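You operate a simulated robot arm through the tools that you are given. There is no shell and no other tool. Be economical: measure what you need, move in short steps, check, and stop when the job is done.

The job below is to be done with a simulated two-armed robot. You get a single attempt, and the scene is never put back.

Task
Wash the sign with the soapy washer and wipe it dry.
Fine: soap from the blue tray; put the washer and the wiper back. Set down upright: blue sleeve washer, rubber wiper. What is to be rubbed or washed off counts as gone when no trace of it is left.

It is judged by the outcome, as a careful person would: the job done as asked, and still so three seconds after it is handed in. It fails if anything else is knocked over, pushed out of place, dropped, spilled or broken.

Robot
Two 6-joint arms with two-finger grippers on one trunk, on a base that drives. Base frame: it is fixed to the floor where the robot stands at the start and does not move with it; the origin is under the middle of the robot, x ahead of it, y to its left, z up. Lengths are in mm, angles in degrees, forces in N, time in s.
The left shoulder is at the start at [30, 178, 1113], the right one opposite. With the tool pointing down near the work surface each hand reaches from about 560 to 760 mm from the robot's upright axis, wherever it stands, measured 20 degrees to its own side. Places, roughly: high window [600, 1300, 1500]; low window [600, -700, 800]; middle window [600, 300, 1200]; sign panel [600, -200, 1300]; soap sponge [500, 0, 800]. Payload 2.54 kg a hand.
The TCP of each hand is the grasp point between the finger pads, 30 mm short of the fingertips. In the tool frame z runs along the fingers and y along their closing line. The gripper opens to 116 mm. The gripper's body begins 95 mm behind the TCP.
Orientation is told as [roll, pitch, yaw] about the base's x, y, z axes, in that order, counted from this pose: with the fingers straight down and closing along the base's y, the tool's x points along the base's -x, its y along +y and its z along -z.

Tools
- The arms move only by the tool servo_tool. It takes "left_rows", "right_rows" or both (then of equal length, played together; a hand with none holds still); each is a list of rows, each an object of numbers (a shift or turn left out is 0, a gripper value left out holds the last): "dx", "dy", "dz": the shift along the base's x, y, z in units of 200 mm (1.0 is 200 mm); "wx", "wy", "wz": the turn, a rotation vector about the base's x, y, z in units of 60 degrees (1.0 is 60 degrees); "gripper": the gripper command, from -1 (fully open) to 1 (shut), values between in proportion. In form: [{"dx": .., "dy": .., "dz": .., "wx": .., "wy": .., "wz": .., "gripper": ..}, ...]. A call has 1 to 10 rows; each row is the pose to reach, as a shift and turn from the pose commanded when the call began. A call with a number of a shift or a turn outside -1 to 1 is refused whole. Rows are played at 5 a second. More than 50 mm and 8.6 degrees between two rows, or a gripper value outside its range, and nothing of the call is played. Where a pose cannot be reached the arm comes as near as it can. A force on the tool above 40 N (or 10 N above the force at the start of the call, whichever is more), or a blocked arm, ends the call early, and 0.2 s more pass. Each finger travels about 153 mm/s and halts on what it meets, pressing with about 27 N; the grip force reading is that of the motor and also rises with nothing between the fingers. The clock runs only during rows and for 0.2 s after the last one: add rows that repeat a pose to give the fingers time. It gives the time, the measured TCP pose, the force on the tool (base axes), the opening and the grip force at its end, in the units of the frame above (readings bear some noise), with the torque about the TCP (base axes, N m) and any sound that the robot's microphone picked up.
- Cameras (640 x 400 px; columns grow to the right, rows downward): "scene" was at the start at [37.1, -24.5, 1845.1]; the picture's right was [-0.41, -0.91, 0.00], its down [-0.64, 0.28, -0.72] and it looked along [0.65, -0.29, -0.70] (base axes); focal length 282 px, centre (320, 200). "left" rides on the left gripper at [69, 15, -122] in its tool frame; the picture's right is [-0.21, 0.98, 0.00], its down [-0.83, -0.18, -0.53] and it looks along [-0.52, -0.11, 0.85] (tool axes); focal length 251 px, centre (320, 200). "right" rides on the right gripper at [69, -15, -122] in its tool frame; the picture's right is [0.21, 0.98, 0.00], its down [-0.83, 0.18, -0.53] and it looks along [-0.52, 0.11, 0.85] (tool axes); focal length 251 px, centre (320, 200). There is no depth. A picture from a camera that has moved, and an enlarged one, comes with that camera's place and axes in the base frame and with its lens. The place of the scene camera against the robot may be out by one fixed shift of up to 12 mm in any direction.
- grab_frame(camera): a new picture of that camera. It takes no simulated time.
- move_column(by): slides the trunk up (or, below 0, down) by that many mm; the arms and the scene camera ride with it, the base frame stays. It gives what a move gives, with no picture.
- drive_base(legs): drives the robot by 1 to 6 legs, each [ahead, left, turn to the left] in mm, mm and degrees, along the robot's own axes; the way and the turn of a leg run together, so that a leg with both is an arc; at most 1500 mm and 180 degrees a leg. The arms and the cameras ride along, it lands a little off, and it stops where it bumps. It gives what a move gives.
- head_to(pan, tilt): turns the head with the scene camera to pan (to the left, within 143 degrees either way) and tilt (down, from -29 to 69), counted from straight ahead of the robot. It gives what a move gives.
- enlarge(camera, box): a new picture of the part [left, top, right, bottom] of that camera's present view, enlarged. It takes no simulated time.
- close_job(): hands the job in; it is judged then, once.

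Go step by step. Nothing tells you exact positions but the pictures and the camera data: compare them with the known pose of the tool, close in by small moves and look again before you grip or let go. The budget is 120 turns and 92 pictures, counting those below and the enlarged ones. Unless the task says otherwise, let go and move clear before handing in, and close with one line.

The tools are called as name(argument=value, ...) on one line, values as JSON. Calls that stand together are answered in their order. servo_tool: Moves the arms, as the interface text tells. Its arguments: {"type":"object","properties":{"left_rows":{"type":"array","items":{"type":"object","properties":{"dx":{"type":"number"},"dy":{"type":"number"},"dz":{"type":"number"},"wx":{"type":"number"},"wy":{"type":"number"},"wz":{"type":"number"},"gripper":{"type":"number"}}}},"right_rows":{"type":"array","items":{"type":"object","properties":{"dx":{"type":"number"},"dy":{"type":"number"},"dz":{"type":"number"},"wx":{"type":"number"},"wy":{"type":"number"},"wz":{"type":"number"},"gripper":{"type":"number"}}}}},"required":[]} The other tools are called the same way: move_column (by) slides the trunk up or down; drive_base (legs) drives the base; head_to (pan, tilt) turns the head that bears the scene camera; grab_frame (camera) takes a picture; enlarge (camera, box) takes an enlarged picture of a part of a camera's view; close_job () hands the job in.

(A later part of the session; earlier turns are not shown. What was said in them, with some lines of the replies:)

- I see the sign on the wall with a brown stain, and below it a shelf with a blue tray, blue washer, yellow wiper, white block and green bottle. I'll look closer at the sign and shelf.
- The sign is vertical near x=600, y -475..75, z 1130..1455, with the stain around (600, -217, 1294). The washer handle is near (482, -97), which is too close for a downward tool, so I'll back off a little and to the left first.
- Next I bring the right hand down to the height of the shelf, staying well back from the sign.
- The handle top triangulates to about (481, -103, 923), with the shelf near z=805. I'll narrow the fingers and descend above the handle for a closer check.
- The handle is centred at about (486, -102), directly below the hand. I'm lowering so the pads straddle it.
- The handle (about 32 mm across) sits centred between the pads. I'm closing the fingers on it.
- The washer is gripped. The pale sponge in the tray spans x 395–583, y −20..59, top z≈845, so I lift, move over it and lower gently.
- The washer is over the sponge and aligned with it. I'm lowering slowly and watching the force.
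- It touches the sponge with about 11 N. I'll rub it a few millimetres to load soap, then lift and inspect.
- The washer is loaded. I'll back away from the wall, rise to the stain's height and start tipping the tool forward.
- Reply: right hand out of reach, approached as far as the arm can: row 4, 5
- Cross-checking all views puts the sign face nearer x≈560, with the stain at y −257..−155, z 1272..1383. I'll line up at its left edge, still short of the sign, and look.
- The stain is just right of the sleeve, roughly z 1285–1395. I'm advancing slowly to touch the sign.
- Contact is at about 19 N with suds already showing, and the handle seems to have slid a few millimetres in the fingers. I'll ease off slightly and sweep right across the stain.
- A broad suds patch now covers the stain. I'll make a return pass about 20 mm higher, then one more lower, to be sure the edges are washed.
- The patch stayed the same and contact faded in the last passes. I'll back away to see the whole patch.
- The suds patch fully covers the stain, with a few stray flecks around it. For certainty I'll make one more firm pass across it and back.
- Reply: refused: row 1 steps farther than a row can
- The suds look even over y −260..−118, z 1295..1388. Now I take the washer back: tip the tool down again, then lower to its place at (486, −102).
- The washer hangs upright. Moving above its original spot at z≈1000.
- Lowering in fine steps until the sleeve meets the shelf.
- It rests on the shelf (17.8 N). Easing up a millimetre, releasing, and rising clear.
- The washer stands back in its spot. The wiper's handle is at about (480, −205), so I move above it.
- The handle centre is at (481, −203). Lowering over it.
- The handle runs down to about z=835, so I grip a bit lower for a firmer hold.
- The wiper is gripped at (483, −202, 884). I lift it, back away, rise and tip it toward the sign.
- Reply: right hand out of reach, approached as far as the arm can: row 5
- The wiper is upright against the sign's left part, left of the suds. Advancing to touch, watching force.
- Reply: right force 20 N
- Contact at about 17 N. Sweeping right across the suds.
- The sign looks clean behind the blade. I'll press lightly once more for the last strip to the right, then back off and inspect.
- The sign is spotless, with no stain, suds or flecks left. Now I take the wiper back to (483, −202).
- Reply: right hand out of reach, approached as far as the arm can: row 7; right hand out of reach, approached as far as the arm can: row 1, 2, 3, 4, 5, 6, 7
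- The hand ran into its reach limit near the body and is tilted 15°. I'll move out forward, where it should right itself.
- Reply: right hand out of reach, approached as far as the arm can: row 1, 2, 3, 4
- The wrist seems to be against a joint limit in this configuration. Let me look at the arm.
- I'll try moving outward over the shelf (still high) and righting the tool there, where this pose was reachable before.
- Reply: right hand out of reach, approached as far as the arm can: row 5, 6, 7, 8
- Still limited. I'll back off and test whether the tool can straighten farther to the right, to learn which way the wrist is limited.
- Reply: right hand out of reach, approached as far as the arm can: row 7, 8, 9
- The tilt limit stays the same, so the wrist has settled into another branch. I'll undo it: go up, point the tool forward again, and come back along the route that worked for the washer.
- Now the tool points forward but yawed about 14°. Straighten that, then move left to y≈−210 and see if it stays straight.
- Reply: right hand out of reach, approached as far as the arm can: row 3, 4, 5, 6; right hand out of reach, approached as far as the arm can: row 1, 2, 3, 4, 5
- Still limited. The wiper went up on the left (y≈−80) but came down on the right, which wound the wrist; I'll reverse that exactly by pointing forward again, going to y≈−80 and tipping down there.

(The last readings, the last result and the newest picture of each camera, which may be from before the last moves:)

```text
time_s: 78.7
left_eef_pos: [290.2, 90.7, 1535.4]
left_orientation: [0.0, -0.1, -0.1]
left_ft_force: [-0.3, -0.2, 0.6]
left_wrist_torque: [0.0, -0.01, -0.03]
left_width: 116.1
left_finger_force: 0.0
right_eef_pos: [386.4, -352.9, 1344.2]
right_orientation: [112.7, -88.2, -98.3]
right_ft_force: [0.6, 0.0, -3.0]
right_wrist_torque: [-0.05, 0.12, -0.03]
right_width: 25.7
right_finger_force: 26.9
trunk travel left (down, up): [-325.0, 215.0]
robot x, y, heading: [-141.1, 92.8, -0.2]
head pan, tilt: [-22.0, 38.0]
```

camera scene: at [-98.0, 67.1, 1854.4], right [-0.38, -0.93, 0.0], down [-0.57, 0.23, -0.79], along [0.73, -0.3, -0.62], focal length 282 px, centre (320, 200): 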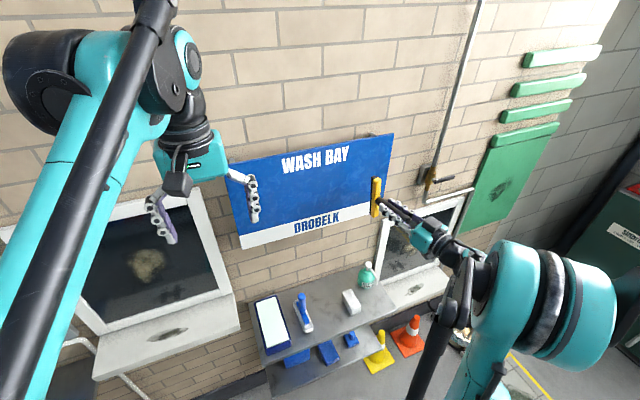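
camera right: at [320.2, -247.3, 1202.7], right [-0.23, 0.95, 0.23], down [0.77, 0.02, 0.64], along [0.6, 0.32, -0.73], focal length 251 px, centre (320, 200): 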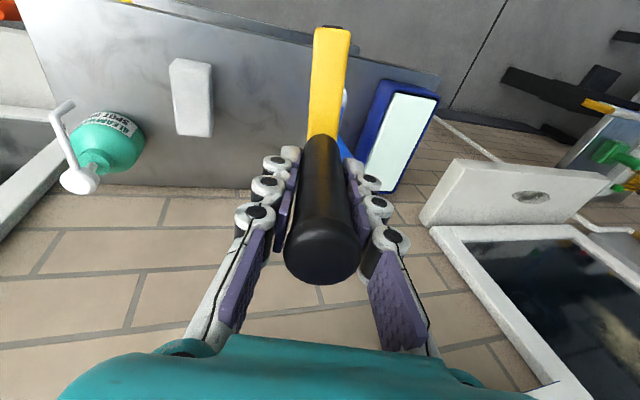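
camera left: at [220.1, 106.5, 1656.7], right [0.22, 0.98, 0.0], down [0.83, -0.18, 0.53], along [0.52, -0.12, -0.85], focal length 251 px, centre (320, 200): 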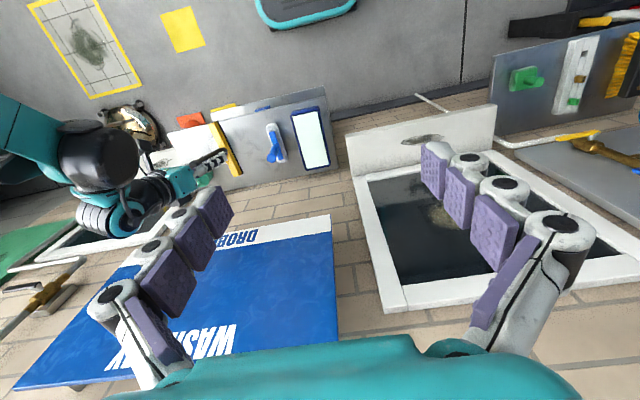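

servo_tool(right_rows=[{"wz": -0.12, "dx": 0.1}, {"wz": -0.24, "dx": 0.2}, {"wz": -0.24, "dx": 0.2, "dy": 0.2}, {"wz": -0.24, "dx": 0.2, "dy": 0.4}, {"wz": -0.24, "dx": 0.2, "dy": 0.6}, {"wz": -0.24, "dx": 0.2, "dy": 0.8}, {"wz": -0.24, "dx": 0.2, "dy": 0.96}])

servo_tool(right_rows=[{"dy": 0.2}, {"dy": 0.4}, {"dx": -0.05, "wy": 0.08, "dy": 0.4}, {"dx": -0.12, "dz": -0.03, "dy": 0.4, "wy": 0.16}, {"dx": -0.2, "dz": -0.07, "dy": 0.4, "wy": 0.28}, {"dx": -0.3, "dz": -0.12, "dy": 0.4, "wy": 0.42}, {"dx": -0.38, "dz": -0.17, "dy": 0.4, "wy": 0.56}, {"dx": -0.45, "dz": -0.24, "dy": 0.4, "wy": 0.7}, {"dx": -0.5, "dz": -0.31, "dy": 0.4, "wy": 0.7}])

```text
time_s: 80.3
left_eef_pos: [289.6, 93.0, 1534.9]
left_orientation: [0.0, 0.0, -0.1]
left_ft_force: [-0.5, 0.5, -0.3]
left_wrist_torque: [-0.03, 0.01, 0.04]
left_width: 116.1
left_finger_force: 0.1
right_eef_pos: [427.1, -158.1, 1342.4]
right_orientation: [109.6, -88.2, -109.5]
right_ft_force: [-0.3, 0.2, -1.5]
right_wrist_torque: [-0.01, 0.1, -0.03]
right_width: 25.5
right_finger_force: 27.4
trunk travel left (down, up): [-325.0, 215.0]
robot x, y, heading: [-138.5, 92.6, 0.1]
head pan, tilt: [-22.0, 38.0]
```

```text
time_s: 82.3
left_eef_pos: [287.6, 91.2, 1535.5]
left_orientation: [0.2, 0.0, -0.1]
left_ft_force: [-0.2, 0.2, -0.7]
left_wrist_torque: [0.06, -0.06, -0.01]
left_width: 116.1
left_finger_force: 0.1
right_eef_pos: [325.7, -80.1, 1281.4]
right_orientation: [2.1, -48.5, -2.6]
right_ft_force: [-0.5, -0.6, -2.3]
right_wrist_torque: [-0.01, 0.06, -0.01]
right_width: 25.7
right_finger_force: 27.2
right hand out of reach, approached as far as the arm can: row 2, 3, 4
trunk travel left (down, up): [-325.0, 215.0]
robot x, y, heading: [-140.4, 91.9, 0.2]
head pan, tilt: [-22.0, 38.0]
```

That passed. Continuing the reverse path down.

servo_tool(right_rows=[{"dz": -0.05, "dy": -0.1, "wy": 0.14}, {"dz": -0.1, "dy": -0.2, "wy": 0.28}, {"dz": -0.2, "dy": -0.3, "wy": 0.41}, {"dz": -0.35, "dy": -0.4, "wy": 0.54}, {"dz": -0.5, "dy": -0.45, "wy": 0.67}, {"dz": -0.65, "dy": -0.5, "wy": 0.8}, {"dz": -0.85, "dy": -0.55, "wy": 0.8}, {"dz": -1.0, "dy": -0.61, "wy": 0.8}])

grab_frame(camera="right")

```text
time_s: 84.1
left_eef_pos: [290.4, 91.4, 1534.8]
left_orientation: [0.0, 0.0, -0.1]
left_ft_force: [-0.3, 0.0, -0.4]
left_wrist_torque: [0.04, 0.04, -0.03]
left_width: 116.2
left_finger_force: 0.0
right_eef_pos: [327.5, -202.3, 1080.4]
right_orientation: [0.2, -0.5, -1.7]
right_ft_force: [1.3, -0.7, -3.2]
right_wrist_torque: [0.0, -0.03, 0.01]
right_width: 25.9
right_finger_force: 26.8
trunk travel left (down, up): [-325.0, 215.0]
robot x, y, heading: [-139.9, 90.3, -0.1]
head pan, tilt: [-22.0, 38.0]
```

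```text
36 pictures are left
camera right: at [256.6, -216.6, 1202.2], right [-0.19, 0.98, 0.0], down [0.83, 0.16, 0.54], along [0.53, 0.1, -0.84], focal length 251 px, centre (320, 200)
```

right: 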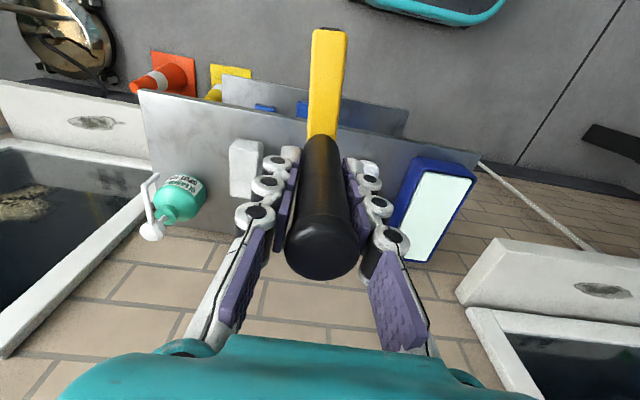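

The wrist is unwound and upright. The wiper has turned about 7° in the grip, so I compensate with yaw while moving above its spot.

servo_tool(right_rows=[{"dx": 0.15, "wz": -0.04, "wy": 0.008}, {"dx": 0.35, "wz": -0.085, "wy": 0.008}, {"dx": 0.55, "dz": -0.1, "wz": -0.085, "wy": 0.008}, {"dx": 0.7, "dz": -0.2, "wz": -0.085, "wy": 0.008}, {"dx": 0.776, "dz": -0.35, "wz": -0.085, "wy": 0.008}, {"dx": 0.776, "dz": -0.5, "wz": -0.085, "wy": 0.008}, {"dx": 0.776, "dz": -0.5, "wz": -0.085, "wy": 0.008}])

grab_frame(camera="right")

enlarge(camera="scene", box=[240, 220, 400, 320])

```text
time_s: 85.7
left_eef_pos: [290.0, 90.8, 1535.4]
left_orientation: [0.0, 0.0, -0.1]
left_ft_force: [-0.8, -0.3, 0.7]
left_wrist_torque: [-0.03, -0.02, 0.03]
left_width: 115.7
left_finger_force: 0.0
right_eef_pos: [480.1, -200.9, 984.1]
right_orientation: [0.1, -0.1, -6.6]
right_ft_force: [0.1, -0.1, -3.2]
right_wrist_torque: [0.0, -0.02, -0.01]
right_width: 25.8
right_finger_force: 26.8
trunk travel left (down, up): [-325.0, 215.0]
robot x, y, heading: [-144.2, 93.9, -0.0]
head pan, tilt: [-22.0, 38.0]
```

```text
35 pictures are left
camera right: at [409.5, -209.1, 1105.6], right [-0.1, 1.0, 0.0], down [0.84, 0.08, 0.54], along [0.53, 0.05, -0.84], focal length 251 px, centre (320, 200)
```

right: 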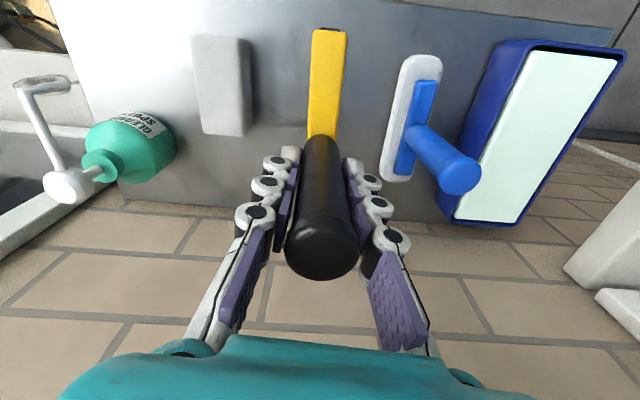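

```text
4.00 times, centred on (320, 270) of scene
camera zoom: at [-98.7, 67.5, 1854.5], right [-0.38, -0.93, 0.0], down [-0.57, 0.23, -0.79], along [0.73, -0.3, -0.62], focal length 1127 px, centre (320, -80)
```

zoom: 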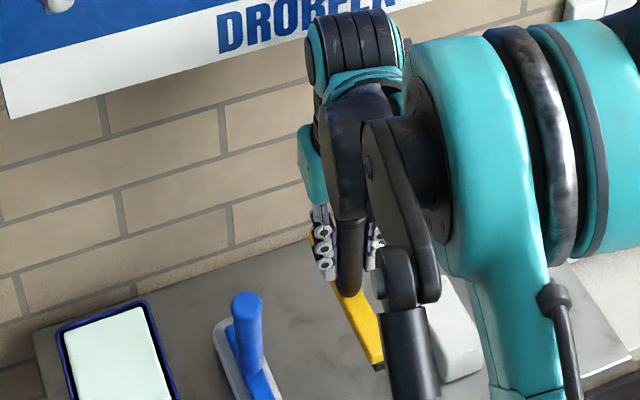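

Aligned parallel with the washer. Lowering carefully.

servo_tool(right_rows=[{"dx": 0.01, "dy": -0.005, "dz": -0.15}, {"dx": 0.01, "dy": -0.005, "dz": -0.3}, {"dx": 0.01, "dy": -0.005, "dz": -0.42}, {"dx": 0.01, "dy": -0.005, "dz": -0.46}, {"dx": 0.01, "dy": -0.005, "dz": -0.48}, {"dx": 0.01, "dy": -0.005, "dz": -0.495}, {"dx": 0.01, "dy": -0.005, "dz": -0.495}])

```text
time_s: 87.3
left_eef_pos: [289.3, 92.5, 1536.2]
left_orientation: [0.0, 0.0, -0.1]
left_ft_force: [-0.1, -0.8, 0.4]
left_wrist_torque: [0.0, -0.01, 0.01]
left_width: 116.0
left_finger_force: 0.0
right_eef_pos: [482.1, -201.8, 884.3]
right_orientation: [0.1, -0.2, -6.7]
right_ft_force: [7.7, -0.8, 19.4]
right_wrist_torque: [-0.04, -0.1, -0.03]
right_width: 25.7
right_finger_force: 26.4
trunk travel left (down, up): [-325.0, 215.0]
robot x, y, heading: [-142.5, 89.3, -0.1]
head pan, tilt: [-22.0, 38.0]
```

It rests on the shelf. Easing up 1.5 mm, opening slowly, and checking before rising.

servo_tool(right_rows=[{"dz": 0.01}, {"dz": 0.01}, {"dz": 0.01, "gripper": 0.45}, {"dz": 0.01, "gripper": 0.2}, {"dz": 0.01, "gripper": -0.1}, {"dz": 0.01, "gripper": -0.2}, {"dz": 0.01, "gripper": -0.2}])

grab_frame(camera="right")

```text
time_s: 88.9
left_eef_pos: [289.9, 92.4, 1536.8]
left_orientation: [-0.1, 0.1, -0.1]
left_ft_force: [-0.6, 0.2, -0.2]
left_wrist_torque: [0.0, 0.02, -0.03]
left_width: 116.1
left_finger_force: 0.1
right_eef_pos: [483.4, -202.4, 885.2]
right_orientation: [0.1, -0.1, -6.7]
right_ft_force: [0.5, -0.1, -0.4]
right_wrist_torque: [0.02, 0.03, 0.03]
right_width: 69.5
right_finger_force: 0.1
trunk travel left (down, up): [-325.0, 215.0]
robot x, y, heading: [-140.0, 88.6, -0.1]
head pan, tilt: [-22.0, 38.0]
```

```text
33 pictures are left
camera right: at [412.4, -210.1, 1007.1], right [-0.1, 1.0, 0.0], down [0.84, 0.08, 0.54], along [0.53, 0.05, -0.84], focal length 251 px, centre (320, 200)
```

right: 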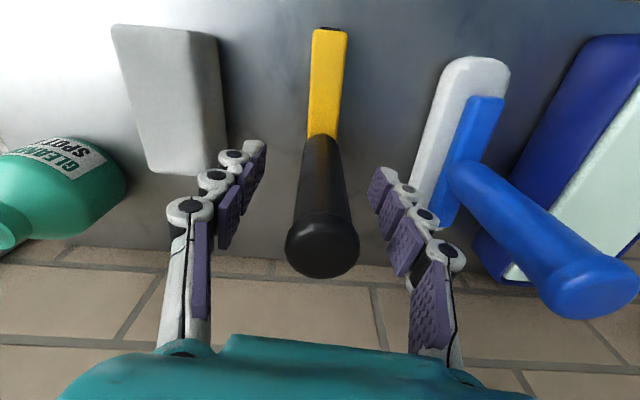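

The wiper stands free and upright. Rising clear and checking the whole scene.

servo_tool(right_rows=[{"dz": 0.15}, {"dz": 0.35}, {"dz": 0.55}, {"dz": 0.75}, {"dz": 0.9}, {"dz": 0.9, "dx": -0.2}, {"dz": 0.9, "dx": -0.42}, {"dz": 0.9, "dx": -0.6}, {"dz": 0.9, "dx": -0.7}])

grab_frame(camera="right")

enlarge(camera="scene", box=[200, 130, 440, 280])

enlarge(camera="scene", box=[220, 250, 412, 370])

```text
time_s: 90.9
left_eef_pos: [288.2, 90.5, 1536.0]
left_orientation: [-0.1, -0.1, 0.0]
left_ft_force: [0.3, -0.9, 0.7]
left_wrist_torque: [-0.02, -0.05, 0.01]
left_width: 116.0
left_finger_force: 0.0
right_eef_pos: [341.7, -203.8, 1063.9]
right_orientation: [0.1, -0.1, -6.8]
right_ft_force: [-0.8, -0.2, 0.0]
right_wrist_torque: [0.0, -0.02, 0.0]
right_width: 69.4
right_finger_force: 0.0
trunk travel left (down, up): [-325.0, 215.0]
robot x, y, heading: [-144.6, 91.5, -0.0]
head pan, tilt: [-22.0, 38.0]
```

```text
32 pictures are left
camera right: at [271.4, -210.0, 1186.3], right [-0.1, 1.0, 0.0], down [0.84, 0.08, 0.54], along [0.53, 0.05, -0.84], focal length 251 px, centre (320, 200)
```

right: 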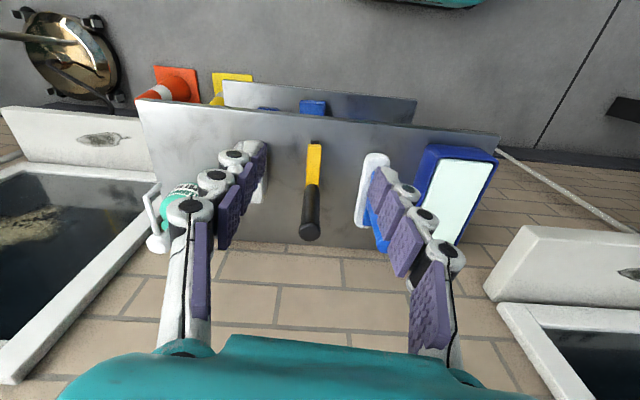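

```text
2.67 times, centred on (320, 205) of scene
camera zoom: at [-99.2, 67.4, 1854.5], right [-0.38, -0.93, 0.0], down [-0.57, 0.23, -0.79], along [0.73, -0.3, -0.62], focal length 752 px, centre (320, 187)
```

zoom: 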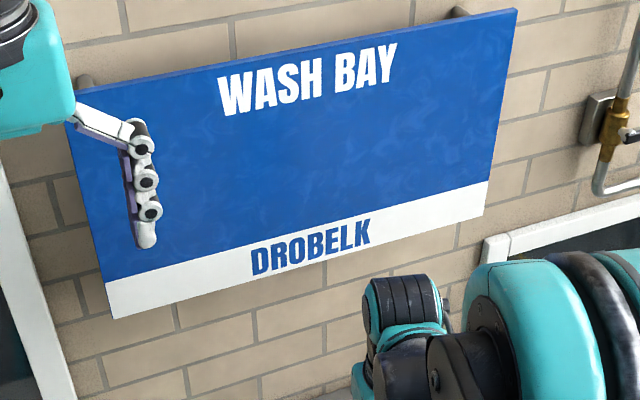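

```text
3.33 times, centred on (316, 310) of scene
camera zoom: at [-99.2, 67.4, 1854.5], right [-0.38, -0.93, 0.0], down [-0.57, 0.23, -0.79], along [0.73, -0.3, -0.62], focal length 940 px, centre (333, -167)
```

zoom: 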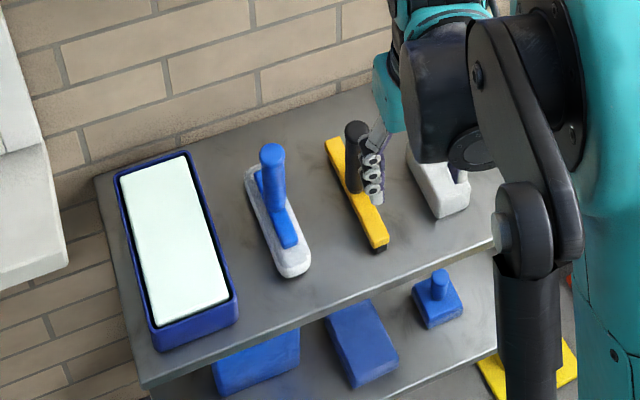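

The sign is clean and dry. The washer and wiper stand upright in their places, and nothing else has moved, so I'm handing in.

close_job()

```text
The job is handed in.
```

The sign is washed with soap from the blue tray and wiped dry, with no trace left in the last pictures. The washer and wiper stand upright back in their places.
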